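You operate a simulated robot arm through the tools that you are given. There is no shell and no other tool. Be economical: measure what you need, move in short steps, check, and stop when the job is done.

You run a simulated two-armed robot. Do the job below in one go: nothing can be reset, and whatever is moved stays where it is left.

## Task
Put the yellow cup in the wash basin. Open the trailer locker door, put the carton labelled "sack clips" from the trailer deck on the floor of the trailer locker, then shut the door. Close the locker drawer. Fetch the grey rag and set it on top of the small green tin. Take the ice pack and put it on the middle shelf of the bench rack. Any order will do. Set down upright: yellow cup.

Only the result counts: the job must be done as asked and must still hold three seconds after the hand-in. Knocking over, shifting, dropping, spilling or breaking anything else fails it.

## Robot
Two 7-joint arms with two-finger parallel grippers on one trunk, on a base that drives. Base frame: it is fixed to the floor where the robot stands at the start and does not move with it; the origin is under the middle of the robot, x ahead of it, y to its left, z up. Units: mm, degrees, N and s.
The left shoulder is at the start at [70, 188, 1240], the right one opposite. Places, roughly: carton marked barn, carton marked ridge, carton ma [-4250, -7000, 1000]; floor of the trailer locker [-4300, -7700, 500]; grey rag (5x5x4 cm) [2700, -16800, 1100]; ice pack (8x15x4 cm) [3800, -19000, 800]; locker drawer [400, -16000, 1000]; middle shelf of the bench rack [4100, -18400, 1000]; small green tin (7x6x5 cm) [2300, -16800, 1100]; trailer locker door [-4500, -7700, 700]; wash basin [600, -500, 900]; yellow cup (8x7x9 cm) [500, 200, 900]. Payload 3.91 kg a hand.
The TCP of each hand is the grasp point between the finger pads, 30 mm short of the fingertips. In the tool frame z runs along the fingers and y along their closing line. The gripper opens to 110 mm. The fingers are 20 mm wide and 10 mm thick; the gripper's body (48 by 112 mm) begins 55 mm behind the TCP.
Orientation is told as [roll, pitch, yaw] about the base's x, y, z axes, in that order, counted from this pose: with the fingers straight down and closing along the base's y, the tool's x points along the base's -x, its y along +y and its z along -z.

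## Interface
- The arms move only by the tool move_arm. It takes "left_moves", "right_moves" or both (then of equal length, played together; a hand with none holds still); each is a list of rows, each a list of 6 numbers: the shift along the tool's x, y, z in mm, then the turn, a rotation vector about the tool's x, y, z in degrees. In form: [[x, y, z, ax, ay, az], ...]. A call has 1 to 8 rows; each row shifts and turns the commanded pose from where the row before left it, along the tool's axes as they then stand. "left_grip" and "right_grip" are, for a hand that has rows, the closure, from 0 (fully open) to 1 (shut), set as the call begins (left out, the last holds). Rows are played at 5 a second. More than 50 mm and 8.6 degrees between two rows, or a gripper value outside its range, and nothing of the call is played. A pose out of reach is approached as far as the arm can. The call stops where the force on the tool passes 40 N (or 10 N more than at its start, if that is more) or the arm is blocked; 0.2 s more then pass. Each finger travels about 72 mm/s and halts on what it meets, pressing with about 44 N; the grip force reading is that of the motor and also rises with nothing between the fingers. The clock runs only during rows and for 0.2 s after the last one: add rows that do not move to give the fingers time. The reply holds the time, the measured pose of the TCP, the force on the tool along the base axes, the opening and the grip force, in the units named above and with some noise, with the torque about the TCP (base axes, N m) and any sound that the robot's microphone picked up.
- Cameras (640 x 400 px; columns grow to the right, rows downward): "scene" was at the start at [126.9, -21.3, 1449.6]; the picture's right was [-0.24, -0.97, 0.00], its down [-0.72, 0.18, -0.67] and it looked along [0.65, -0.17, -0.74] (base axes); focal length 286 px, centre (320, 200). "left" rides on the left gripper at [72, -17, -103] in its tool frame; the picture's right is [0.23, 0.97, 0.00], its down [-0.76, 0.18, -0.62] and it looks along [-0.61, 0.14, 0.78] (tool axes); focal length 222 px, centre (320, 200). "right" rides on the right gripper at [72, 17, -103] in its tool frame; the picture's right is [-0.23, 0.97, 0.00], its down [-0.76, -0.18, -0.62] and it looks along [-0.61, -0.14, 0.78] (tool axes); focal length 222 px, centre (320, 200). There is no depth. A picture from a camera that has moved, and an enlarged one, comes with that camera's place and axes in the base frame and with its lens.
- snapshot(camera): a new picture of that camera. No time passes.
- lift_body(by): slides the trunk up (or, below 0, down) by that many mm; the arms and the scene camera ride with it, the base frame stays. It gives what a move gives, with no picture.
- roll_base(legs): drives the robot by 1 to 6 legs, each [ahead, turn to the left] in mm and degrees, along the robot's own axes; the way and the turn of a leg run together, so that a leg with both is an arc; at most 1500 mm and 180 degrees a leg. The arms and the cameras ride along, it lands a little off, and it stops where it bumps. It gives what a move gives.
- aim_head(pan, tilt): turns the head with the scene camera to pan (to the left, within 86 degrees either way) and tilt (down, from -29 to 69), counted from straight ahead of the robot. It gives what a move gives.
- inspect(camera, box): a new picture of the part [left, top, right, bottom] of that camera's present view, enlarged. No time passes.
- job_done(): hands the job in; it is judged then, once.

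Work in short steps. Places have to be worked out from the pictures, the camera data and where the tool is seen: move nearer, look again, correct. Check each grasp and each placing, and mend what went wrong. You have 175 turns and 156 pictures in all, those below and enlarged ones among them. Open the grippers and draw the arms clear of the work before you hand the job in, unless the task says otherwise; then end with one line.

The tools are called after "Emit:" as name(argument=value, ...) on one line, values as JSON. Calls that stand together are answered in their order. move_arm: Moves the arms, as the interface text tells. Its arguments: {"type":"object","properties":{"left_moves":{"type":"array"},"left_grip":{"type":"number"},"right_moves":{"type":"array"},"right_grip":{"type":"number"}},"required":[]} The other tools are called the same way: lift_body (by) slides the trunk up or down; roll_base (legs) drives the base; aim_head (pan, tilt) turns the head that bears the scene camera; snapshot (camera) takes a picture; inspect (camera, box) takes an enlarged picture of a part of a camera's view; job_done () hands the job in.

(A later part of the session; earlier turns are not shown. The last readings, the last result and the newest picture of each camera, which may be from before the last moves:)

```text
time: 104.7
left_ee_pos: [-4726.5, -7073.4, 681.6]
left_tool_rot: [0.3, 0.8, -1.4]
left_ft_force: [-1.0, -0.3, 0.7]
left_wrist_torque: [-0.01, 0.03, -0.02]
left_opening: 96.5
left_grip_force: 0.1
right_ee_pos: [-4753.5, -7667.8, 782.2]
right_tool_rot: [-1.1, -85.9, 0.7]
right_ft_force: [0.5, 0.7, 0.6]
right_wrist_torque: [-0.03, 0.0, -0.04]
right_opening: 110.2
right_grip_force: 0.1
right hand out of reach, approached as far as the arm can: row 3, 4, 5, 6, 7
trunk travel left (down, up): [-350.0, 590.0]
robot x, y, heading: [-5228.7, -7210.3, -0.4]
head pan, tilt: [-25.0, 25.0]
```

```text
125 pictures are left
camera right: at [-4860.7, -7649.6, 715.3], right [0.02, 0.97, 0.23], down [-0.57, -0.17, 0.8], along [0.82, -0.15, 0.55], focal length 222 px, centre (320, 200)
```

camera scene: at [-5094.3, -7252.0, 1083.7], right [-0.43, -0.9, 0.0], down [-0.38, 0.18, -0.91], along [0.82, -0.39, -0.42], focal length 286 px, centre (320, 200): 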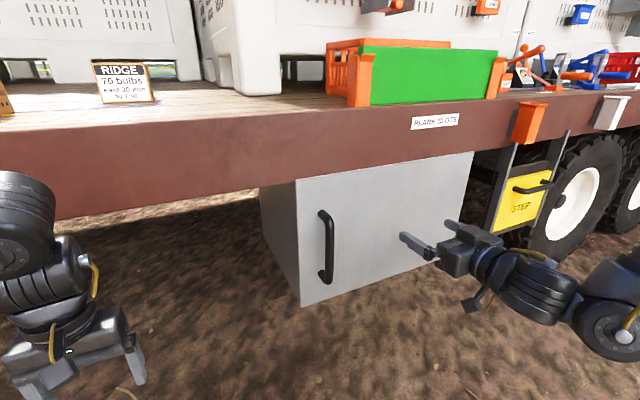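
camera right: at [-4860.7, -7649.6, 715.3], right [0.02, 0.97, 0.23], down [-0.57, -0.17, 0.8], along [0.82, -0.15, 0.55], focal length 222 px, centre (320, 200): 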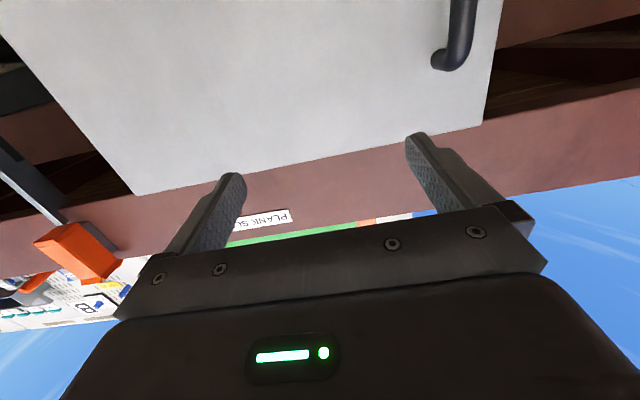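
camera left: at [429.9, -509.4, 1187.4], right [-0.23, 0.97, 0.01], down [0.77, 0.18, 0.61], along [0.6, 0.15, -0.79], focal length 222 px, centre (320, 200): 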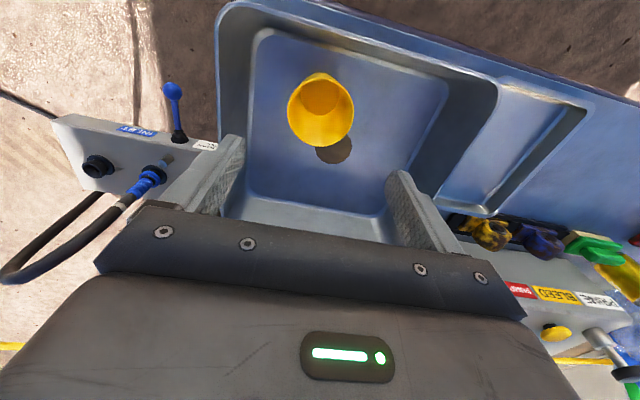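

The hand points forward but was pushed right by arm limits. I move it forward and left to a pre-grasp in front of the handle.

Emit:
move_arm(right_moves=[[20, 30, 24, 0, 0, 0], [20, 30, 24, 0, 0, 0], [20, 30, 24, 0, 0, 0], [20, 30, 24, 0, 0, 0], [20, 30, 24, 0, -3, 0]])

Emit:
snapshot(camera="scene")

Emit:
snapshot(camera="right")

```text
time: 105.9
left_ee_pos: [-4726.3, -7074.2, 682.5]
left_tool_rot: [0.4, 0.9, -1.4]
left_ft_force: [0.1, -0.8, 0.6]
left_wrist_torque: [-0.03, -0.01, 0.01]
left_opening: 96.9
left_grip_force: 0.0
right_ee_pos: [-4753.0, -7674.9, 784.9]
right_tool_rot: [1.9, -87.9, -2.3]
right_ft_force: [0.1, -0.1, -0.8]
right_wrist_torque: [0.0, 0.01, 0.03]
right_opening: 109.9
right_grip_force: 0.2
right hand out of reach, approached as far as the arm can: row 1, 2, 3, 4, 5
trunk travel left (down, up): [-350.0, 590.0]
robot x, y, heading: [-5227.3, -7211.4, -0.4]
head pan, tilt: [-25.0, 25.0]
```

```text
124 pictures are left
camera scene: at [-5095.2, -7253.3, 1083.8], right [-0.43, -0.9, 0.0], down [-0.38, 0.18, -0.91], along [0.82, -0.39, -0.42], focal length 286 px, centre (320, 200)
```

scene: 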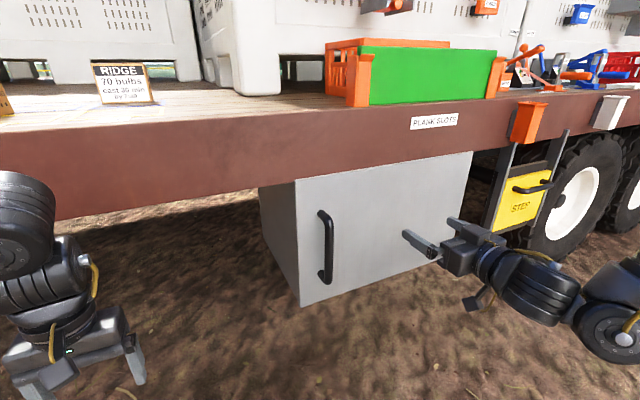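

```text
123 pictures are left
camera right: at [-4859.3, -7657.1, 714.1], right [0.01, 0.97, 0.23], down [-0.6, -0.17, 0.78], along [0.8, -0.15, 0.58], focal length 222 px, centre (320, 200)
```

right: 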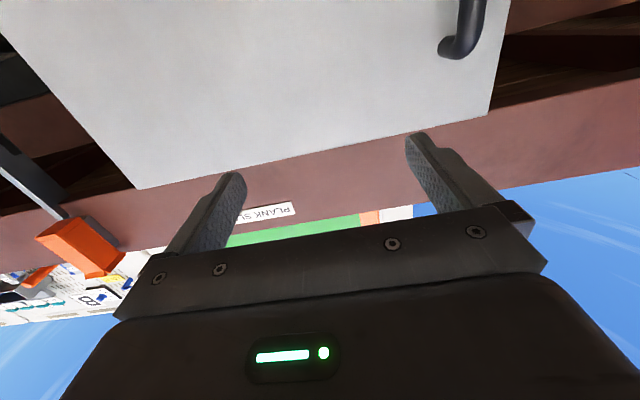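

The arm sits at a limit when fully horizontal. A 45° tilt is enough for the vertical bar, so I tilt back and then move toward the handle.

Emit:
move_arm(right_moves=[[0, 0, 0, 0, 8, 0], [0, 0, 0, 0, 8, 0], [0, 0, 0, 0, 8, 0], [0, 0, 0, 0, 8, 0], [0, 0, 0, 0, 8, 0]])

Emit:
move_arm(right_moves=[[0, 30, 0, 0, 0, 0], [0, 30, 0, 0, 0, 0], [0, 30, 0, 0, 0, 0], [0, 30, 0, 0, 0, 0], [0, 30, 0, 0, 0, 0]])

```text
time: 107.1
left_ee_pos: [-4727.6, -7073.9, 683.0]
left_tool_rot: [0.3, 0.8, -1.4]
left_ft_force: [-0.5, -0.5, -0.5]
left_wrist_torque: [0.01, -0.02, 0.0]
left_opening: 97.0
left_grip_force: 0.1
right_ee_pos: [-4750.9, -7673.7, 786.8]
right_tool_rot: [0.0, -48.7, -0.6]
right_ft_force: [0.4, 0.1, -0.3]
right_wrist_torque: [0.01, -0.03, -0.02]
right_opening: 110.2
right_grip_force: 0.1
trunk travel left (down, up): [-350.0, 590.0]
robot x, y, heading: [-5230.1, -7210.6, -0.6]
head pan, tilt: [-25.0, 25.0]
```

```text
time: 108.3
left_ee_pos: [-4727.1, -7072.2, 682.2]
left_tool_rot: [0.2, 0.9, -1.4]
left_ft_force: [-0.4, 0.6, 0.6]
left_wrist_torque: [-0.02, 0.03, -0.01]
left_opening: 96.8
left_grip_force: 0.0
right_ee_pos: [-4746.8, -7522.0, 786.5]
right_tool_rot: [0.0, -48.8, -0.6]
right_ft_force: [-0.6, 0.5, -0.3]
right_wrist_torque: [-0.02, 0.01, -0.05]
right_opening: 110.0
right_grip_force: 0.1
trunk travel left (down, up): [-350.0, 590.0]
robot x, y, heading: [-5228.4, -7212.2, -0.5]
head pan, tilt: [-25.0, 25.0]
```

The hand is aligned with the handle in y. I approach to about 80 mm short and look.

Emit:
move_arm(right_moves=[[-15.5, 1.5, 37, 0, 0, 0], [-15.5, 1.5, 37, 0, 0, 0], [-15.5, 1, 37, 0, 0, 0]])

Emit:
snapshot(camera="scene")

Emit:
snapshot(camera="right")

```text
time: 109.1
left_ee_pos: [-4726.5, -7074.8, 683.0]
left_tool_rot: [0.4, 0.7, -1.4]
left_ft_force: [-0.4, -0.2, -0.7]
left_wrist_torque: [0.02, 0.0, 0.0]
left_opening: 96.8
left_grip_force: 0.0
right_ee_pos: [-4646.4, -7534.9, 743.5]
right_tool_rot: [0.1, -48.9, 0.0]
right_ft_force: [0.9, -0.2, -0.4]
right_wrist_torque: [0.02, -0.02, 0.0]
right_opening: 109.9
right_grip_force: 0.1
right hand out of reach, approached as far as the arm can: row 3
trunk travel left (down, up): [-350.0, 590.0]
robot x, y, heading: [-5230.3, -7209.7, -0.7]
head pan, tilt: [-25.0, 25.0]
```

```text
122 pictures are left
camera scene: at [-5094.3, -7253.9, 1083.6], right [-0.43, -0.9, 0.0], down [-0.38, 0.18, -0.91], along [0.82, -0.39, -0.42], focal length 286 px, centre (320, 200)
```

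scene: 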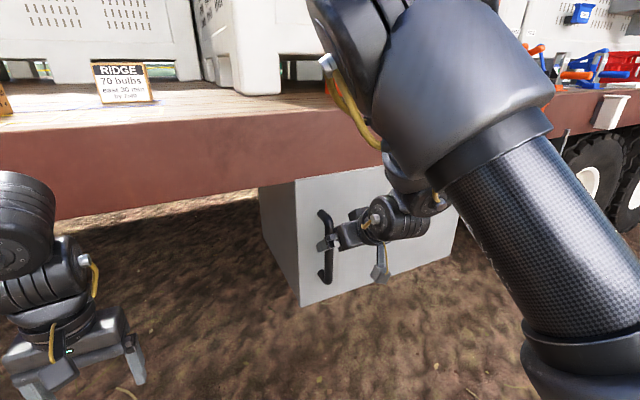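

```text
121 pictures are left
camera right: at [-4771.9, -7517.0, 756.0], right [0.15, 0.97, 0.17], down [0.03, -0.18, 0.98], along [0.99, -0.14, -0.06], focal length 222 px, centre (320, 200)
```

right: 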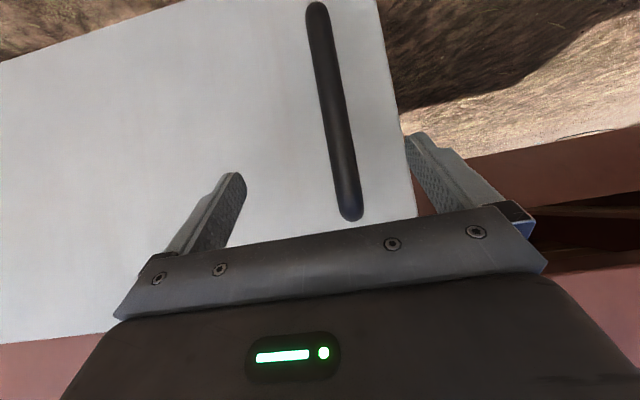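

The handle is between the fingers' lines. I shift left and down a little with the arm, then let the base drive forward 70.

Emit:
move_arm(right_moves=[[15, 8, 13, 0, 0, 0], [15, 8, 13, 0, 0, 0]])

Emit:
roll_base(legs=[[68, 0]])

Emit:
snapshot(camera="right")

```text
time: 109.7
left_ee_pos: [-4727.4, -7074.7, 683.6]
left_tool_rot: [0.3, 0.8, -1.4]
left_ft_force: [0.1, 0.1, -0.1]
left_wrist_torque: [-0.01, 0.02, 0.03]
left_opening: 96.6
left_grip_force: 0.1
right_ee_pos: [-4653.6, -7522.9, 704.3]
right_tool_rot: [0.0, -49.0, -0.3]
right_ft_force: [0.2, 0.7, -0.4]
right_wrist_torque: [0.0, -0.05, 0.01]
right_opening: 110.2
right_grip_force: 0.2
right hand out of reach, approached as far as the arm can: row 1, 2
trunk travel left (down, up): [-350.0, 590.0]
robot x, y, heading: [-5228.3, -7210.5, -0.2]
head pan, tilt: [-25.0, 25.0]
```

```text
time: 110.7
left_ee_pos: [-4657.2, -7074.9, 681.1]
left_tool_rot: [0.3, 0.9, -1.3]
left_ft_force: [0.0, -0.1, -0.1]
left_wrist_torque: [-0.03, 0.08, 0.03]
left_opening: 96.9
left_grip_force: 0.0
right_ee_pos: [-4584.4, -7523.3, 703.3]
right_tool_rot: [0.1, -48.9, -0.3]
right_ft_force: [1.2, -0.7, -0.1]
right_wrist_torque: [0.04, 0.0, 0.01]
right_opening: 109.9
right_grip_force: 0.1
trunk travel left (down, up): [-350.0, 590.0]
robot x, y, heading: [-5158.0, -7208.7, -0.7]
head pan, tilt: [-25.0, 25.0]
```

```text
120 pictures are left
camera right: at [-4710.2, -7506.0, 715.8], right [0.15, 0.97, 0.17], down [0.03, -0.18, 0.98], along [0.99, -0.14, -0.06], focal length 222 px, centre (320, 200)
```

right: 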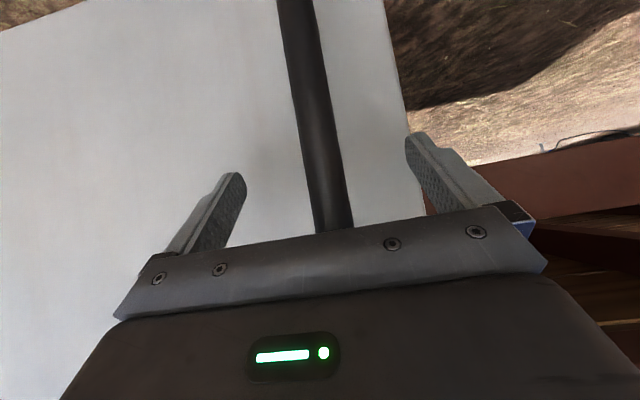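

Nearly there. I drive 12 more mm and close on the bar.

Emit:
roll_base(legs=[[12, 0]])

Emit:
move_arm(right_moves=[[0, 0, 0, 0, 0, 0], [0, 0, 0, 0, 0, 0], [0, 0, 0, 0, 0, 0], [0, 0, 0, 0, 0, 0], [0, 0, 0, 0, 0, 0]], right_grip=1)

Emit:
snapshot(camera="right")

```text
time: 111.4
left_ee_pos: [-4646.1, -7074.7, 682.8]
left_tool_rot: [0.3, 0.8, -1.4]
left_ft_force: [-0.3, -0.3, -0.6]
left_wrist_torque: [0.02, -0.03, 0.0]
left_opening: 96.9
left_grip_force: 0.1
right_ee_pos: [-4572.9, -7523.6, 704.3]
right_tool_rot: [0.1, -48.9, -0.4]
right_ft_force: [0.8, -0.4, 0.1]
right_wrist_torque: [0.02, 0.02, 0.0]
right_opening: 109.9
right_grip_force: 0.1
trunk travel left (down, up): [-350.0, 590.0]
robot x, y, heading: [-5146.9, -7210.4, -0.2]
head pan, tilt: [-25.0, 25.0]
```

```text
time: 112.6
left_ee_pos: [-4645.2, -7072.6, 681.1]
left_tool_rot: [0.0, 0.7, -1.4]
left_ft_force: [-0.1, -0.2, 0.4]
left_wrist_torque: [0.0, 0.02, 0.0]
left_opening: 96.8
left_grip_force: 0.0
right_ee_pos: [-4573.1, -7519.3, 704.3]
right_tool_rot: [0.3, -48.8, -0.1]
right_ft_force: [-2.8, 29.6, -4.9]
right_wrist_torque: [-0.68, -0.36, -0.03]
right_opening: 21.7
right_grip_force: 44.7
trunk travel left (down, up): [-350.0, 590.0]
robot x, y, heading: [-5148.0, -7210.7, -0.3]
head pan, tilt: [-25.0, 25.0]
```

```text
119 pictures are left
camera right: at [-4699.2, -7502.3, 716.6], right [0.15, 0.97, 0.17], down [0.03, -0.18, 0.98], along [0.99, -0.14, -0.06], focal length 222 px, centre (320, 200)
```

right: 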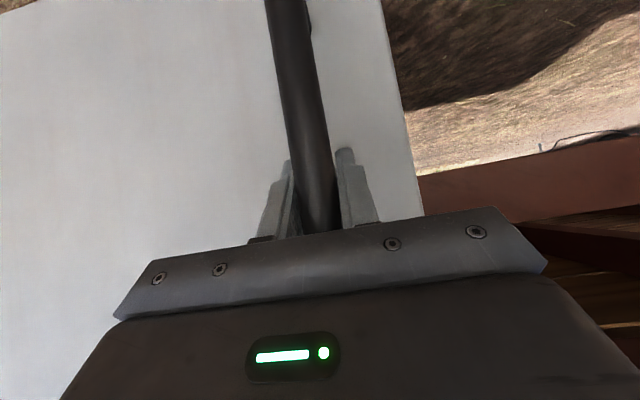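

The bar is gripped. I pull the door along its arc (hinge about y -8035, radius about 517), the first 20°.

Emit:
move_arm(right_moves=[[14.7, -3, -16.7, 0, 0, 0], [14.7, -3.5, -16.7, 0, 0, 0], [29.3, -8, -33.5, 0, 0, 0], [28, -15, -32, 0, 0, 0], [28, -15, -32, 0, 0, 0]])

Emit:
snapshot(camera="scene")

```text
time: 113.2
left_ee_pos: [-4647.1, -7073.0, 683.2]
left_tool_rot: [0.2, 0.7, -1.4]
left_ft_force: [-0.8, 0.8, -0.5]
left_wrist_torque: [0.05, -0.02, 0.03]
left_opening: 96.9
left_grip_force: 0.1
right_ee_pos: [-4610.1, -7522.8, 703.4]
right_tool_rot: [0.7, -48.8, -0.1]
right_ft_force: [-0.8, 10.2, 6.3]
right_wrist_torque: [-0.43, 0.82, -0.03]
right_opening: 22.0
right_grip_force: 44.9
trunk travel left (down, up): [-350.0, 590.0]
robot x, y, heading: [-5147.5, -7209.4, -0.2]
head pan, tilt: [-25.0, 25.0]
stopped in row 2 (right hand): the force on the tool passed its limit (the readings are from after the stop); the commanded pose is now the measured one
```

```text
118 pictures are left
camera scene: at [-5015.4, -7252.2, 1084.3], right [-0.43, -0.9, 0.0], down [-0.38, 0.18, -0.91], along [0.82, -0.39, -0.42], focal length 286 px, centre (320, 200)
```

scene: 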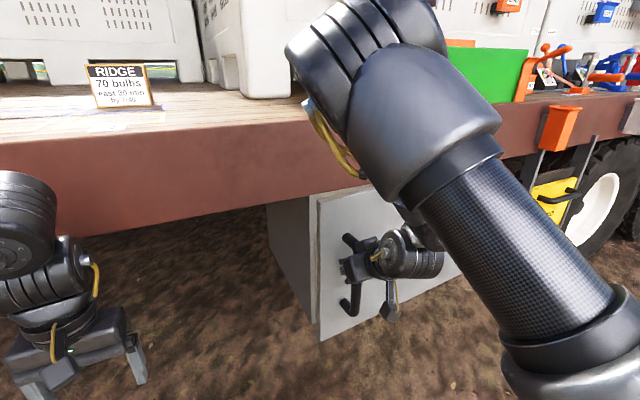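

The latch released and the door has moved 37 mm. I continue pulling.

Emit:
move_arm(right_moves=[[14.7, -3, -16.7, 0, 0, 0], [25, -6, -28.5, 0, 0, 0], [28, -14, -32, 0, 0, 0], [28, -15, -32, 0, 0, 0], [26, -20, -29.7, 0, 0, 0]])

Emit:
snapshot(camera="scene")

```text
time: 113.9
left_ee_pos: [-4647.5, -7074.0, 682.9]
left_tool_rot: [0.1, 0.6, -1.4]
left_ft_force: [-0.3, 0.3, 0.5]
left_wrist_torque: [-0.03, 0.05, -0.03]
left_opening: 96.9
left_grip_force: 0.0
right_ee_pos: [-4660.5, -7534.2, 703.5]
right_tool_rot: [1.9, -48.4, -0.7]
right_ft_force: [-1.8, 7.7, 13.4]
right_wrist_torque: [-0.89, 0.23, -0.34]
right_opening: 22.1
right_grip_force: 45.0
right hand out of reach, approached as far as the arm can: row 2, 3
trunk travel left (down, up): [-350.0, 590.0]
robot x, y, heading: [-5151.1, -7212.1, -0.0]
head pan, tilt: [-25.0, 25.0]
stopped in row 3 (right hand): the force on the tool passed its limit (the readings are from after the stop); the commanded pose is now the measured one
```

```text
117 pictures are left
camera scene: at [-5015.2, -7251.1, 1084.2], right [-0.43, -0.9, 0.0], down [-0.38, 0.18, -0.91], along [0.82, -0.39, -0.42], focal length 286 px, centre (320, 200)
```

scene: 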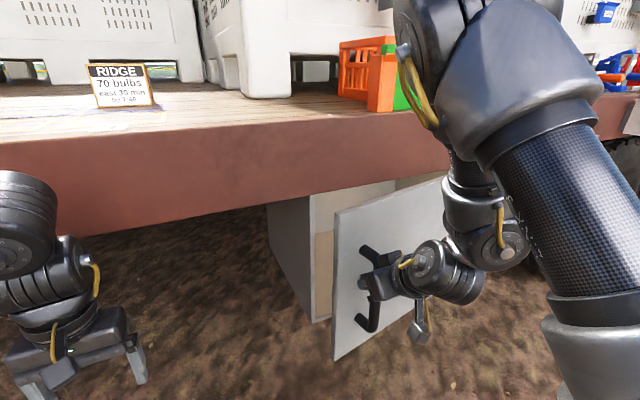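

The door is about 10° open, and the arm can't fold more. I let the base pull it by reversing with a slight right turn along the arc.

Emit:
roll_base(legs=[[-65, -3.8]])

Emit:
roll_base(legs=[[-50, -5.4]])

Emit:
snapshot(camera="scene")

```text
time: 114.9
left_ee_pos: [-4704.0, -7106.1, 684.0]
left_tool_rot: [0.2, 0.7, -5.2]
left_ft_force: [-0.2, 0.5, -0.2]
left_wrist_torque: [0.02, -0.03, 0.01]
left_opening: 97.0
left_grip_force: 0.0
right_ee_pos: [-4750.3, -7566.6, 703.4]
right_tool_rot: [1.7, -48.5, -4.4]
right_ft_force: [3.6, -8.1, 13.2]
right_wrist_torque: [-1.29, 0.23, 0.42]
right_opening: 22.3
right_grip_force: 44.8
trunk travel left (down, up): [-350.0, 590.0]
robot x, y, heading: [-5212.1, -7209.4, -4.5]
head pan, tilt: [-25.0, 25.0]
```

```text
time: 115.9
left_ee_pos: [-4741.1, -7148.2, 681.6]
left_tool_rot: [0.3, 0.7, -10.5]
left_ft_force: [0.7, 0.6, -0.7]
left_wrist_torque: [0.04, 0.03, -0.03]
left_opening: 96.8
left_grip_force: 0.0
right_ee_pos: [-4826.1, -7609.5, 703.8]
right_tool_rot: [0.1, -48.9, -8.8]
right_ft_force: [1.9, -4.0, -8.3]
right_wrist_torque: [-0.26, -0.74, -0.33]
right_opening: 21.6
right_grip_force: 44.8
trunk travel left (down, up): [-350.0, 590.0]
robot x, y, heading: [-5260.6, -7204.7, -9.1]
head pan, tilt: [-25.0, 25.0]
stopped in leg 1: the force on the tool passed its limit (the readings are from after the stop); the commanded pose is now the measured one
```

```text
116 pictures are left
camera scene: at [-5130.8, -7266.6, 1083.5], right [-0.56, -0.83, 0.0], down [-0.35, 0.24, -0.91], along [0.75, -0.51, -0.42], focal length 286 px, centre (320, 200)
```

scene: 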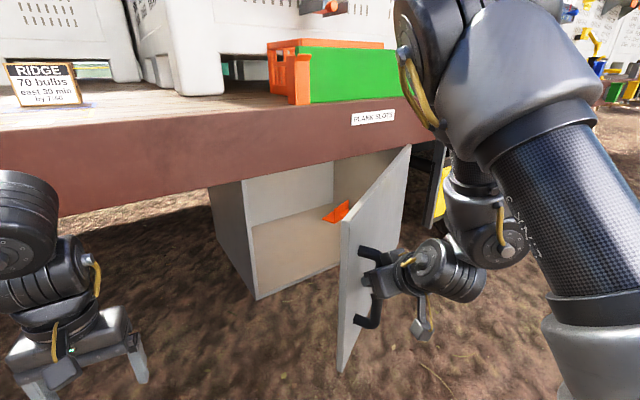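

The door is about 33° open. I release the handle with a partial opening and back off, so I can then push the door from inside its edge.

Emit:
move_arm(right_moves=[[0, 0, 0, 0, 0, 0], [0, 0, 0, 0, 0, 0], [0, 0, 0, 0, 0, 0]], right_grip=0.5)

Emit:
roll_base(legs=[[-110, 0]])

Emit:
snapshot(camera="scene")

Emit:
snapshot(camera="right")

```text
time: 116.7
left_ee_pos: [-4741.8, -7147.2, 684.4]
left_tool_rot: [0.1, 0.8, -10.3]
left_ft_force: [-0.3, 0.3, -0.2]
left_wrist_torque: [0.01, 0.02, -0.02]
left_opening: 96.7
left_grip_force: 0.1
right_ee_pos: [-4825.3, -7609.4, 703.7]
right_tool_rot: [0.2, -48.8, -8.7]
right_ft_force: [0.1, 0.1, -0.9]
right_wrist_torque: [-0.01, 0.0, -0.02]
right_opening: 54.8
right_grip_force: 0.2
trunk travel left (down, up): [-350.0, 590.0]
robot x, y, heading: [-5261.0, -7203.1, -9.0]
head pan, tilt: [-25.0, 25.0]
```

```text
time: 117.9
left_ee_pos: [-4850.5, -7129.1, 683.2]
left_tool_rot: [0.2, 0.7, -10.5]
left_ft_force: [0.4, 0.2, 0.5]
left_wrist_torque: [-0.02, -0.02, 0.01]
left_opening: 96.8
left_grip_force: 0.1
right_ee_pos: [-4934.0, -7591.3, 704.6]
right_tool_rot: [0.2, -48.9, -8.8]
right_ft_force: [-0.8, 0.2, 0.1]
right_wrist_torque: [0.03, 0.0, -0.02]
right_opening: 55.0
right_grip_force: 0.2
trunk travel left (down, up): [-350.0, 590.0]
robot x, y, heading: [-5369.3, -7183.8, -9.2]
head pan, tilt: [-25.0, 25.0]
```

```text
115 pictures are left
camera scene: at [-5240.8, -7247.9, 1084.0], right [-0.56, -0.83, 0.0], down [-0.35, 0.24, -0.91], along [0.75, -0.51, -0.42], focal length 286 px, centre (320, 200)
```

scene: 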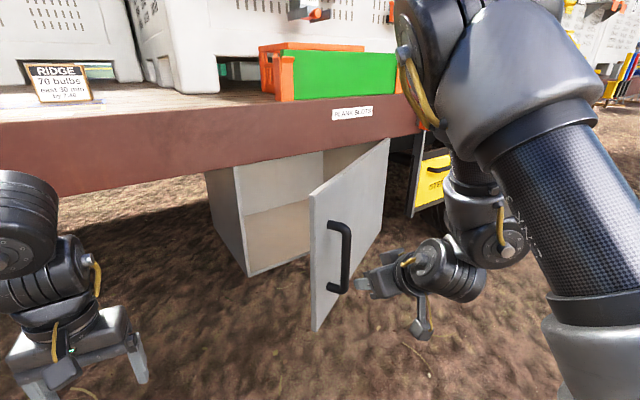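

```text
114 pictures are left
camera right: at [-5055.7, -7555.5, 716.5], right [0.29, 0.94, 0.17], down [0.0, -0.18, 0.98], along [0.96, -0.29, -0.05], focal length 222 px, centre (320, 200)
```

right: 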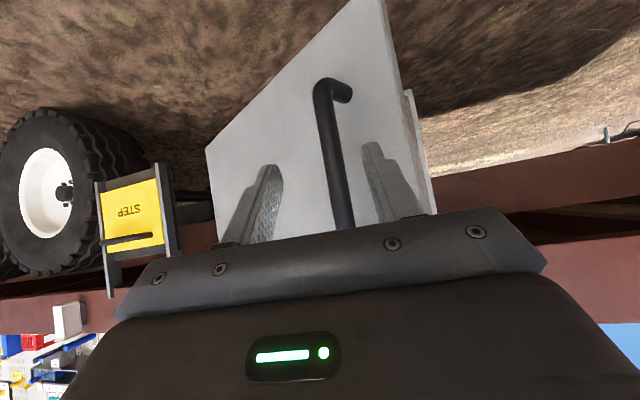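

I'll bring the right hand, fingers shut, around the door edge: back up, turn left, forward, then push the door open from inside by turning right.

Emit:
move_arm(right_moves=[[0, 0, 0, 0, 0, 0], [0, 0, 0, 0, 0, 0]], right_grip=1)

Emit:
roll_base(legs=[[-45, 0], [0, 26]])

Emit:
aim_head(pan=-35, tilt=35)

Emit:
snapshot(camera="scene")

```text
time: 118.5
left_ee_pos: [-4848.5, -7129.9, 683.0]
left_tool_rot: [0.3, 0.7, -10.6]
left_ft_force: [0.1, 0.6, 0.2]
left_wrist_torque: [0.01, 0.01, 0.04]
left_opening: 96.6
left_grip_force: 0.0
right_ee_pos: [-4932.9, -7591.5, 702.0]
right_tool_rot: [0.2, -48.9, -8.7]
right_ft_force: [-0.2, 0.4, -0.4]
right_wrist_torque: [-0.01, 0.01, 0.02]
right_opening: 0.0
right_grip_force: 28.9
trunk travel left (down, up): [-350.0, 590.0]
robot x, y, heading: [-5365.2, -7181.9, -9.2]
head pan, tilt: [-25.0, 25.0]
```

```text
time: 120.7
left_ee_pos: [-4971.2, -6901.5, 682.8]
left_tool_rot: [0.2, 0.8, 15.5]
left_ft_force: [-1.1, -0.2, -0.3]
left_wrist_torque: [0.01, 0.0, 0.01]
left_opening: 96.9
left_grip_force: 0.2
right_ee_pos: [-4844.3, -7354.3, 704.5]
right_tool_rot: [0.1, -48.9, 17.4]
right_ft_force: [-0.3, 0.0, 0.1]
right_wrist_torque: [0.03, 0.0, 0.0]
right_opening: 0.2
right_grip_force: 37.9
trunk travel left (down, up): [-350.0, 590.0]
robot x, y, heading: [-5408.8, -7183.2, 16.8]
head pan, tilt: [-25.0, 25.0]
```

```text
time: 121.4
left_ee_pos: [-4971.1, -6902.0, 682.3]
left_tool_rot: [0.2, 0.9, 15.6]
left_ft_force: [0.6, -0.4, -0.3]
left_wrist_torque: [0.01, -0.02, 0.01]
left_opening: 96.8
left_grip_force: 0.1
right_ee_pos: [-4843.5, -7353.1, 703.5]
right_tool_rot: [0.2, -48.9, 17.3]
right_ft_force: [-0.6, -0.7, -0.2]
right_wrist_torque: [0.01, 0.03, -0.03]
right_opening: 0.2
right_grip_force: 37.6
trunk travel left (down, up): [-350.0, 590.0]
robot x, y, heading: [-5408.6, -7176.6, 16.7]
head pan, tilt: [-35.0, 35.0]
```

```text
113 pictures are left
camera scene: at [-5277.9, -7194.0, 1068.1], right [-0.31, -0.95, 0.0], down [-0.54, 0.18, -0.82], along [0.78, -0.26, -0.57], focal length 286 px, centre (320, 200)
```

scene: 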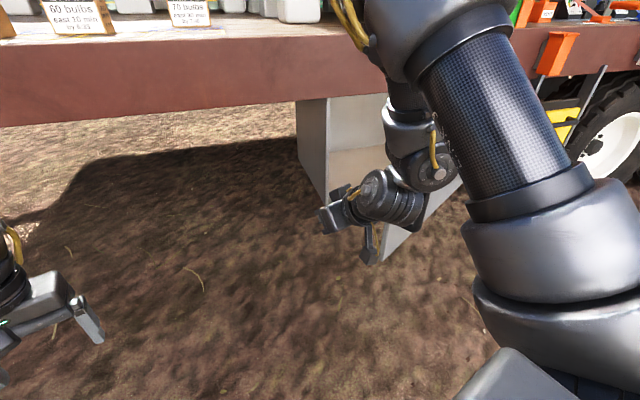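

Clear of the edge. I drive in 210, then turn right in stages to push the door.

Emit:
roll_base(legs=[[210, 0], [0, -20]])

Emit:
snapshot(camera="scene")

```text
time: 124.2
left_ee_pos: [-4699.0, -7011.8, 682.8]
left_tool_rot: [0.3, 0.6, -4.7]
left_ft_force: [0.6, -1.0, -0.4]
left_wrist_torque: [0.03, 0.01, -0.03]
left_opening: 96.9
left_grip_force: 0.2
right_ee_pos: [-4736.7, -7478.8, 704.1]
right_tool_rot: [0.1, -49.0, -2.9]
right_ft_force: [-0.2, -0.2, -1.3]
right_wrist_torque: [-0.02, -0.04, 0.02]
right_opening: 0.0
right_grip_force: 37.4
trunk travel left (down, up): [-350.0, 590.0]
robot x, y, heading: [-5204.8, -7119.1, -3.7]
head pan, tilt: [-35.0, 35.0]
```

```text
112 pictures are left
camera scene: at [-5087.9, -7178.3, 1068.0], right [-0.62, -0.78, 0.0], down [-0.45, 0.36, -0.82], along [0.64, -0.51, -0.57], focal length 286 px, centre (320, 200)
```

scene: 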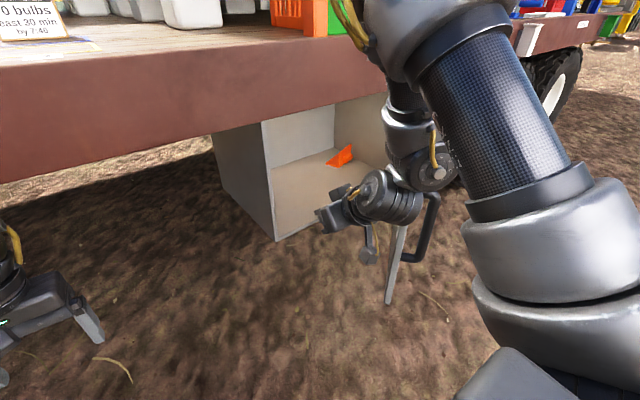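

The hand is on the inner side of the door. I keep turning right to push.

Emit:
roll_base(legs=[[0, -25]])

Emit:
snapshot(camera="scene")

```text
time: 125.8
left_ee_pos: [-4701.2, -7235.3, 683.3]
left_tool_rot: [0.3, 0.8, -29.7]
left_ft_force: [0.3, -0.8, 0.2]
left_wrist_torque: [-0.01, 0.0, 0.0]
left_opening: 96.7
left_grip_force: 0.0
right_ee_pos: [-4930.1, -7642.7, 703.8]
right_tool_rot: [0.2, -49.0, -28.0]
right_ft_force: [0.2, -0.6, 0.6]
right_wrist_torque: [0.02, 0.0, 0.0]
right_opening: 0.0
right_grip_force: 37.9
trunk travel left (down, up): [-350.0, 590.0]
robot x, y, heading: [-5208.1, -7116.1, -28.5]
head pan, tilt: [-35.0, 35.0]
```

```text
111 pictures are left
camera scene: at [-5123.5, -7223.2, 1068.0], right [-0.89, -0.45, 0.0], down [-0.26, 0.51, -0.82], along [0.37, -0.73, -0.57], focal length 286 px, centre (320, 200)
```

scene: 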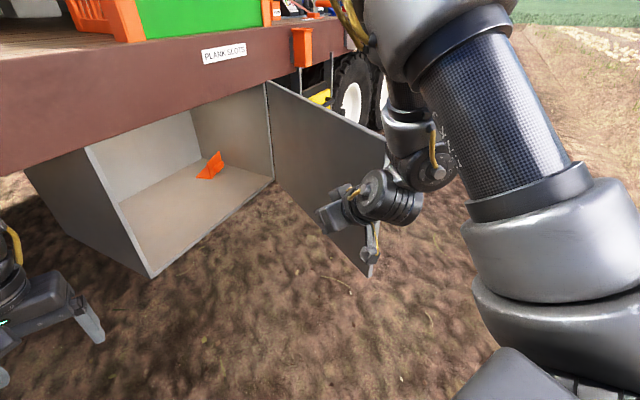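

The door is open about 57°. An orange piece lies on the locker floor and must not be disturbed. I push a bit further with a forward arc to the right.

Emit:
roll_base(legs=[[130, -20]])

Emit:
snapshot(camera="scene")

```text
time: 127.4
left_ee_pos: [-4676.6, -7485.1, 687.6]
left_tool_rot: [1.1, 0.4, -49.6]
left_ft_force: [0.5, -0.1, -0.2]
left_wrist_torque: [-0.04, 0.0, -0.01]
left_opening: 96.9
left_grip_force: 0.1
right_ee_pos: [-5036.9, -7787.4, 697.1]
right_tool_rot: [1.3, -48.7, -48.8]
right_ft_force: [0.0, -1.0, 0.0]
right_wrist_torque: [-0.02, -0.01, 0.02]
right_opening: 0.0
right_grip_force: 37.8
trunk travel left (down, up): [-350.0, 590.0]
robot x, y, heading: [-5108.0, -7192.6, -47.6]
head pan, tilt: [-35.0, 35.0]
stopped in leg 1: the robot was blocked; the commanded pose is now the measured one
```

```text
110 pictures are left
camera scene: at [-5097.3, -7319.3, 1071.8], right [-0.99, -0.13, -0.03], down [-0.05, 0.57, -0.82], along [0.12, -0.81, -0.57], focal length 286 px, centre (320, 200)
```

scene: 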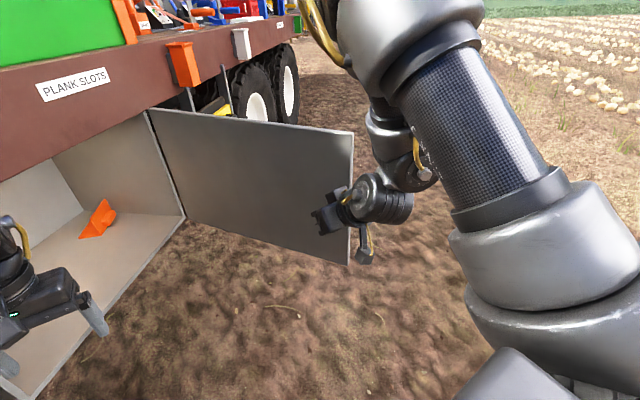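

The robot got blocked, possibly by an arm touching something. I back off and check.

Emit:
roll_base(legs=[[-80, 8]])

Emit:
aim_head(pan=20, tilt=30)

Emit:
snapshot(camera="scene")

```text
time: 128.5
left_ee_pos: [-4691.8, -7370.7, 676.5]
left_tool_rot: [0.7, 1.4, -41.9]
left_ft_force: [-0.2, -0.2, 0.3]
left_wrist_torque: [0.01, -0.09, -0.01]
left_opening: 96.8
left_grip_force: 0.1
right_ee_pos: [-5004.0, -7722.0, 690.8]
right_tool_rot: [1.1, -48.0, -40.8]
right_ft_force: [-0.4, 0.0, -0.7]
right_wrist_torque: [0.04, -0.02, 0.08]
right_opening: 0.0
right_grip_force: 37.2
trunk travel left (down, up): [-350.0, 590.0]
robot x, y, heading: [-5164.2, -7141.1, -39.9]
head pan, tilt: [-35.0, 35.0]
```

```text
time: 129.7
left_ee_pos: [-4679.9, -7360.7, 669.7]
left_tool_rot: [-0.6, 1.5, -42.0]
left_ft_force: [0.1, 1.0, 0.1]
left_wrist_torque: [-0.04, -0.03, -0.01]
left_opening: 96.8
left_grip_force: 0.0
right_ee_pos: [-4993.3, -7710.0, 696.6]
right_tool_rot: [-0.9, -47.9, -39.4]
right_ft_force: [0.2, 0.9, 0.6]
right_wrist_torque: [-0.02, 0.04, 0.01]
right_opening: 0.2
right_grip_force: 37.9
trunk travel left (down, up): [-350.0, 590.0]
robot x, y, heading: [-5164.1, -7143.2, -40.0]
head pan, tilt: [20.0, 30.0]
```

```text
109 pictures are left
camera scene: at [-5041.8, -7203.6, 1075.8], right [-0.34, -0.94, 0.0], down [-0.47, 0.17, -0.87], along [0.81, -0.3, -0.5], focal length 286 px, centre (320, 200)
```

scene: 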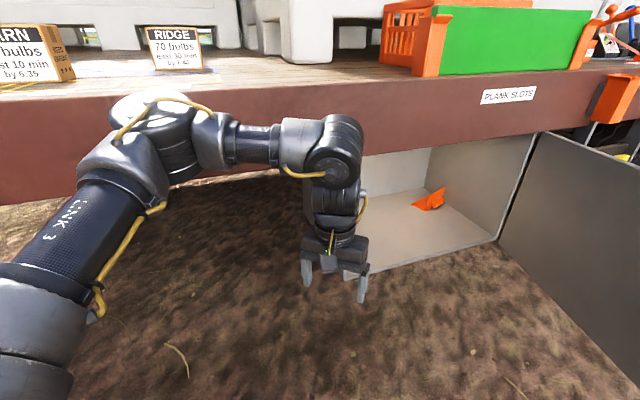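

It was only the left elbow against the rail. The door is now wide open, so I back off, square up, raise the trunk and look for the sack-clips carton.

Emit:
roll_base(legs=[[-230, 0], [0, 40]])

Emit:
lift_body(by=400)

Emit:
aim_head(pan=25, tilt=35)

Emit:
snapshot(camera="scene")

```text
time: 133.3
left_ee_pos: [-4828.2, -6852.4, 671.5]
left_tool_rot: [-0.7, 1.6, -2.0]
left_ft_force: [-0.4, 0.5, -0.3]
left_wrist_torque: [0.02, 0.02, -0.01]
left_opening: 96.8
left_grip_force: 0.2
right_ee_pos: [-4842.7, -7320.7, 695.9]
right_tool_rot: [-0.7, -47.9, 0.5]
right_ft_force: [-0.2, 0.2, 0.1]
right_wrist_torque: [-0.02, -0.04, -0.02]
right_opening: 0.0
right_grip_force: 37.6
trunk travel left (down, up): [-350.0, 590.0]
robot x, y, heading: [-5341.1, -6993.3, 0.0]
head pan, tilt: [20.0, 30.0]
```

```text
time: 137.2
left_ee_pos: [-4827.1, -6851.3, 1071.2]
left_tool_rot: [-0.6, 1.5, -1.9]
left_ft_force: [0.2, -0.1, 0.6]
left_wrist_torque: [0.01, -0.01, 0.02]
left_opening: 96.7
left_grip_force: 0.0
right_ee_pos: [-4843.3, -7320.0, 1094.6]
right_tool_rot: [-0.8, -47.9, 0.6]
right_ft_force: [-0.3, -0.5, 0.2]
right_wrist_torque: [-0.03, 0.01, 0.04]
right_opening: 0.0
right_grip_force: 38.0
trunk travel left (down, up): [-750.0, 190.0]
robot x, y, heading: [-5341.2, -6990.9, -0.1]
head pan, tilt: [20.0, 30.0]
```

```text
time: 137.8
left_ee_pos: [-4828.4, -6851.4, 1071.2]
left_tool_rot: [-0.6, 1.5, -2.0]
left_ft_force: [0.5, 0.4, -1.0]
left_wrist_torque: [-0.03, 0.02, 0.02]
left_opening: 96.8
left_grip_force: 0.0
right_ee_pos: [-4841.3, -7321.3, 1095.8]
right_tool_rot: [-0.7, -47.8, 0.5]
right_ft_force: [-0.5, -0.5, -1.0]
right_wrist_torque: [0.03, 0.0, -0.02]
right_opening: 0.0
right_grip_force: 37.5
trunk travel left (down, up): [-750.0, 190.0]
robot x, y, heading: [-5340.9, -6995.2, -0.3]
head pan, tilt: [25.0, 35.0]
```

```text
108 pictures are left
camera scene: at [-5211.8, -6957.5, 1468.0], right [0.42, -0.91, 0.0], down [-0.52, -0.24, -0.82], along [0.74, 0.35, -0.57], focal length 286 px, centre (320, 200)
```

scene: 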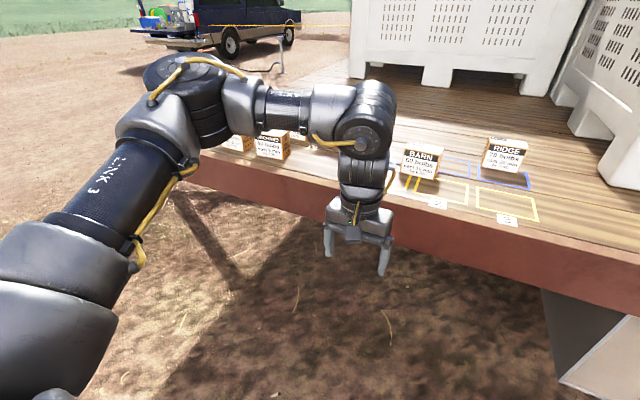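

From two views the deck is at about z 1030, and the sack-clips carton is at about (-4430, -6720). I raise the trunk, close in, and look with the left hand's camera.

Emit:
lift_body(by=150)

Emit:
roll_base(legs=[[180, 0]])

Emit:
snapshot(camera="left")

Emit:
snapshot(camera="scene")

```text
time: 139.6
left_ee_pos: [-4828.3, -6852.4, 1220.7]
left_tool_rot: [-0.6, 1.5, -1.9]
left_ft_force: [0.5, -0.8, 0.4]
left_wrist_torque: [-0.02, -0.01, -0.02]
left_opening: 96.7
left_grip_force: 0.0
right_ee_pos: [-4844.3, -7320.7, 1246.5]
right_tool_rot: [-0.8, -47.9, 0.6]
right_ft_force: [0.0, 0.0, -0.2]
right_wrist_torque: [0.01, -0.03, 0.03]
right_opening: 0.2
right_grip_force: 37.6
trunk travel left (down, up): [-900.0, 40.0]
robot x, y, heading: [-5340.3, -6991.0, 0.1]
head pan, tilt: [25.0, 35.0]
```

```text
time: 141.1
left_ee_pos: [-4652.7, -6851.4, 1222.6]
left_tool_rot: [-0.6, 1.3, -2.0]
left_ft_force: [-0.4, -0.3, 0.0]
left_wrist_torque: [-0.01, -0.03, 0.01]
left_opening: 96.8
left_grip_force: 0.0
right_ee_pos: [-4669.5, -7320.7, 1247.9]
right_tool_rot: [-0.8, -48.1, 0.5]
right_ft_force: [-0.2, -0.3, 0.6]
right_wrist_torque: [0.0, -0.01, 0.0]
right_opening: 0.1
right_grip_force: 37.6
trunk travel left (down, up): [-900.0, 40.0]
robot x, y, heading: [-5163.0, -6992.8, -0.1]
head pan, tilt: [25.0, 35.0]
```

```text
107 pictures are left
camera left: at [-4724.1, -6865.1, 1328.0], right [-0.19, 0.98, 0.0], down [0.78, 0.16, 0.6], along [0.59, 0.11, -0.8], focal length 222 px, centre (320, 200)
```

left: 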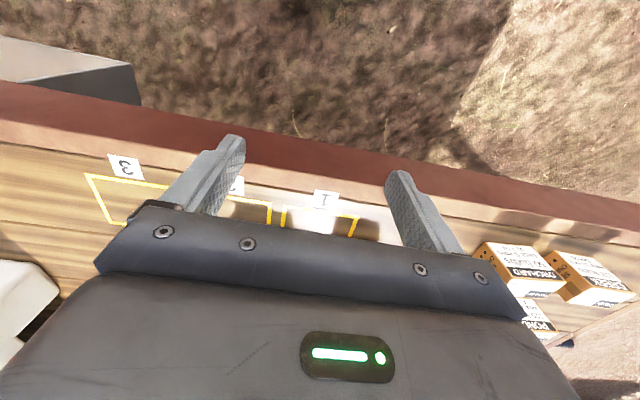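

```text
106 pictures are left
camera scene: at [-5038.5, -6957.5, 1618.5], right [0.42, -0.91, 0.0], down [-0.52, -0.24, -0.82], along [0.74, 0.35, -0.57], focal length 286 px, centre (320, 200)
```

scene: 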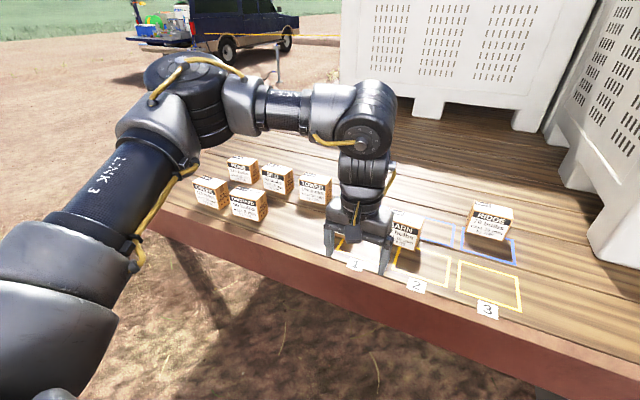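

The carton is hidden behind the gripper. I pitch the left hand 45° forward for the grasp and view.

Emit:
move_arm(left_moves=[[0, 0, -15, 0, -8, 0], [0, 0, 0, 0, -8, 0], [0, 0, 0, 0, -8, 0], [0, 0, 0, 0, -8, 0], [0, 0, 0, 0, -8, 0], [0, 0, 0, 0, -6, 0]], left_grip=0)

Emit:
snapshot(camera="left")

Emit:
snapshot(camera="scene")

```text
time: 142.5
left_ee_pos: [-4559.9, -6814.6, 1237.4]
left_tool_rot: [-0.8, -44.5, -1.6]
left_ft_force: [0.2, 1.1, -0.4]
left_wrist_torque: [0.01, 0.01, 0.01]
left_opening: 110.2
left_grip_force: 0.1
left hand out of reach, approached as far as the arm can: row 1, 2, 3, 4, 5, 6
right_ee_pos: [-4664.3, -7320.8, 1246.4]
right_tool_rot: [-0.9, -47.9, 0.4]
right_ft_force: [0.0, 0.1, -0.6]
right_wrist_torque: [0.02, 0.04, 0.03]
right_opening: 0.1
right_grip_force: 37.2
trunk travel left (down, up): [-900.0, 40.0]
robot x, y, heading: [-5164.4, -6994.3, -0.0]
head pan, tilt: [25.0, 35.0]
```

```text
105 pictures are left
camera left: at [-4685.4, -6826.2, 1259.7], right [-0.12, 0.98, -0.17], down [0.11, 0.18, 0.98], along [0.99, 0.1, -0.13], focal length 222 px, centre (320, 200)
```

left: 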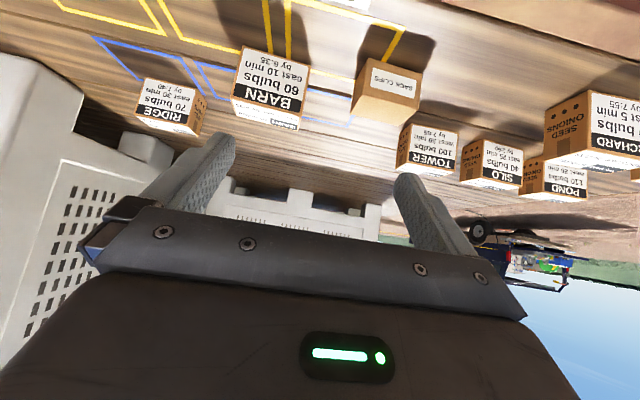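

```text
104 pictures are left
camera scene: at [-5032.4, -6957.5, 1617.9], right [0.42, -0.91, 0.0], down [-0.52, -0.24, -0.82], along [0.74, 0.35, -0.57], focal length 286 px, centre (320, 200)
```

scene: 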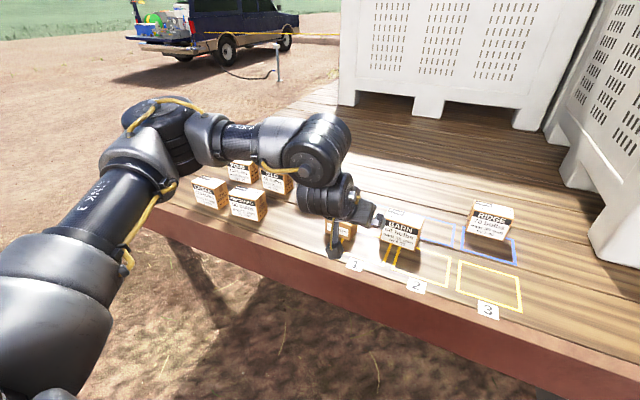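

I zoom in on the carton.

Emit:
inspect(camera="left", box=[320, 20, 480, 145])

```text
3.20 times, centred on (400, 82) of left
camera zoom: at [-4685.4, -6826.2, 1259.7], right [-0.12, 0.98, -0.17], down [0.11, 0.18, 0.98], along [0.99, 0.1, -0.13], focal length 711 px, centre (64, 576)
```

zoom: 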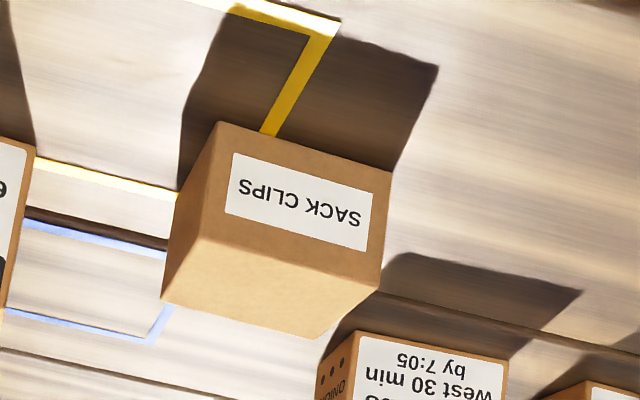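

The carton is about 76 wide (y), 50 deep and 54 high, centred near (-4400, -6731, 1057). I drive 110 forward, then align the hand for a pre-grasp.

Emit:
roll_base(legs=[[110, 0]])

Emit:
move_arm(left_moves=[[28, 28, 18, 0, 0, 0], [28, 28, 18, 0, 0, 0], [28, 28, 18, 0, 0, 0]])

Emit:
snapshot(camera="left")

Emit:
snapshot(camera="scene")

```text
time: 143.7
left_ee_pos: [-4466.4, -6814.8, 1245.8]
left_tool_rot: [-0.9, -45.3, -1.6]
left_ft_force: [-0.5, -0.4, -0.1]
left_wrist_torque: [0.04, 0.01, 0.01]
left_opening: 110.3
left_grip_force: 0.0
right_ee_pos: [-4570.6, -7321.2, 1254.0]
right_tool_rot: [-0.7, -48.6, 0.4]
right_ft_force: [-0.2, -0.5, 0.3]
right_wrist_torque: [0.0, 0.0, 0.02]
right_opening: 0.0
right_grip_force: 38.0
trunk travel left (down, up): [-900.0, 40.0]
robot x, y, heading: [-5053.9, -6995.7, 0.3]
head pan, tilt: [25.0, 35.0]
```

```text
time: 144.5
left_ee_pos: [-4475.5, -6729.7, 1142.2]
left_tool_rot: [-1.1, -44.9, -1.5]
left_ft_force: [0.2, -0.2, 0.1]
left_wrist_torque: [-0.03, -0.02, -0.02]
left_opening: 110.0
left_grip_force: 0.1
right_ee_pos: [-4561.4, -7320.0, 1249.2]
right_tool_rot: [-0.9, -48.2, 0.3]
right_ft_force: [-1.2, 0.3, 0.5]
right_wrist_torque: [0.04, 0.05, -0.01]
right_opening: 0.1
right_grip_force: 37.5
trunk travel left (down, up): [-900.0, 40.0]
robot x, y, heading: [-5051.6, -6992.9, 0.0]
head pan, tilt: [25.0, 35.0]
```

```text
102 pictures are left
camera left: at [-4600.9, -6742.0, 1164.0], right [-0.12, 0.98, -0.17], down [0.11, 0.19, 0.98], along [0.99, 0.1, -0.13], focal length 222 px, centre (320, 200)
```

left: 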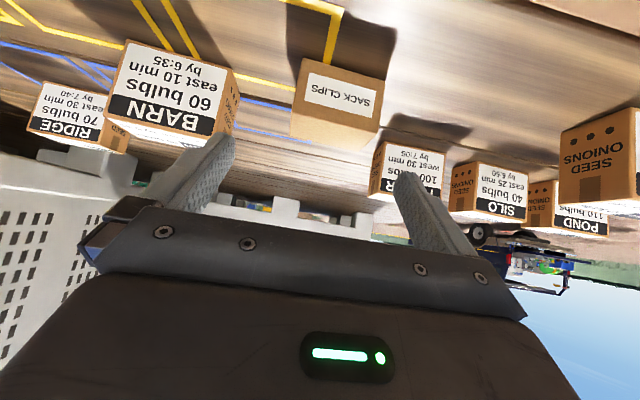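

```text
101 pictures are left
camera scene: at [-4927.4, -6955.3, 1618.4], right [0.42, -0.91, 0.0], down [-0.52, -0.24, -0.82], along [0.74, 0.35, -0.57], focal length 286 px, centre (320, 200)
```

scene: 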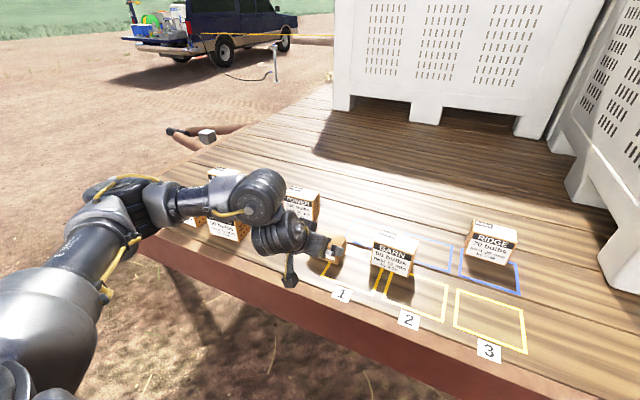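

It is aligned: straight along the tool's z by about 104 reaches the carton. I advance and close.

Emit:
move_arm(left_moves=[[0, 2, 35, 0, 0, 0], [0, 0, 35, 0, 0, 0], [0, 0, 32, 0, 0, 0]])

Emit:
move_arm(left_moves=[[0, 0, 0, 0, 0, 0], [0, 0, 0, 0, 0, 0], [0, 0, 0, 0, 0, 0], [0, 0, 0, 0, 0, 0]], left_grip=0.6)

Emit:
snapshot(camera="left")

```text
time: 145.3
left_ee_pos: [-4401.5, -6733.6, 1067.4]
left_tool_rot: [-0.9, -44.6, -1.7]
left_ft_force: [-0.4, -0.1, 0.0]
left_wrist_torque: [0.02, 0.08, 0.03]
left_opening: 110.1
left_grip_force: 0.0
right_ee_pos: [-4558.8, -7321.1, 1247.7]
right_tool_rot: [-0.8, -48.0, 0.3]
right_ft_force: [-0.2, -0.2, 0.2]
right_wrist_torque: [0.01, -0.03, -0.01]
right_opening: 0.0
right_grip_force: 38.0
trunk travel left (down, up): [-900.0, 40.0]
robot x, y, heading: [-5056.4, -6992.1, -0.0]
head pan, tilt: [25.0, 35.0]
```

```text
time: 146.3
left_ee_pos: [-4400.6, -6732.2, 1067.3]
left_tool_rot: [-1.0, -44.7, -1.6]
left_ft_force: [-0.2, -0.1, -0.9]
left_wrist_torque: [0.0, -0.02, -0.03]
left_opening: 43.8
left_grip_force: 0.1
right_ee_pos: [-4559.2, -7320.8, 1248.6]
right_tool_rot: [-0.8, -48.0, 0.4]
right_ft_force: [0.3, 0.5, 0.7]
right_wrist_torque: [0.0, -0.01, -0.01]
right_opening: 0.1
right_grip_force: 37.6
trunk travel left (down, up): [-900.0, 40.0]
robot x, y, heading: [-5053.4, -6992.9, 0.2]
head pan, tilt: [25.0, 35.0]
```

```text
100 pictures are left
camera left: at [-4526.4, -6743.3, 1090.8], right [-0.12, 0.98, -0.17], down [0.11, 0.19, 0.98], along [0.99, 0.1, -0.13], focal length 222 px, centre (320, 200)
```

left: 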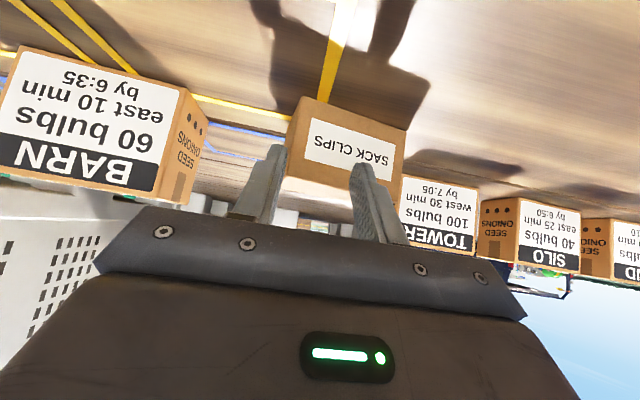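

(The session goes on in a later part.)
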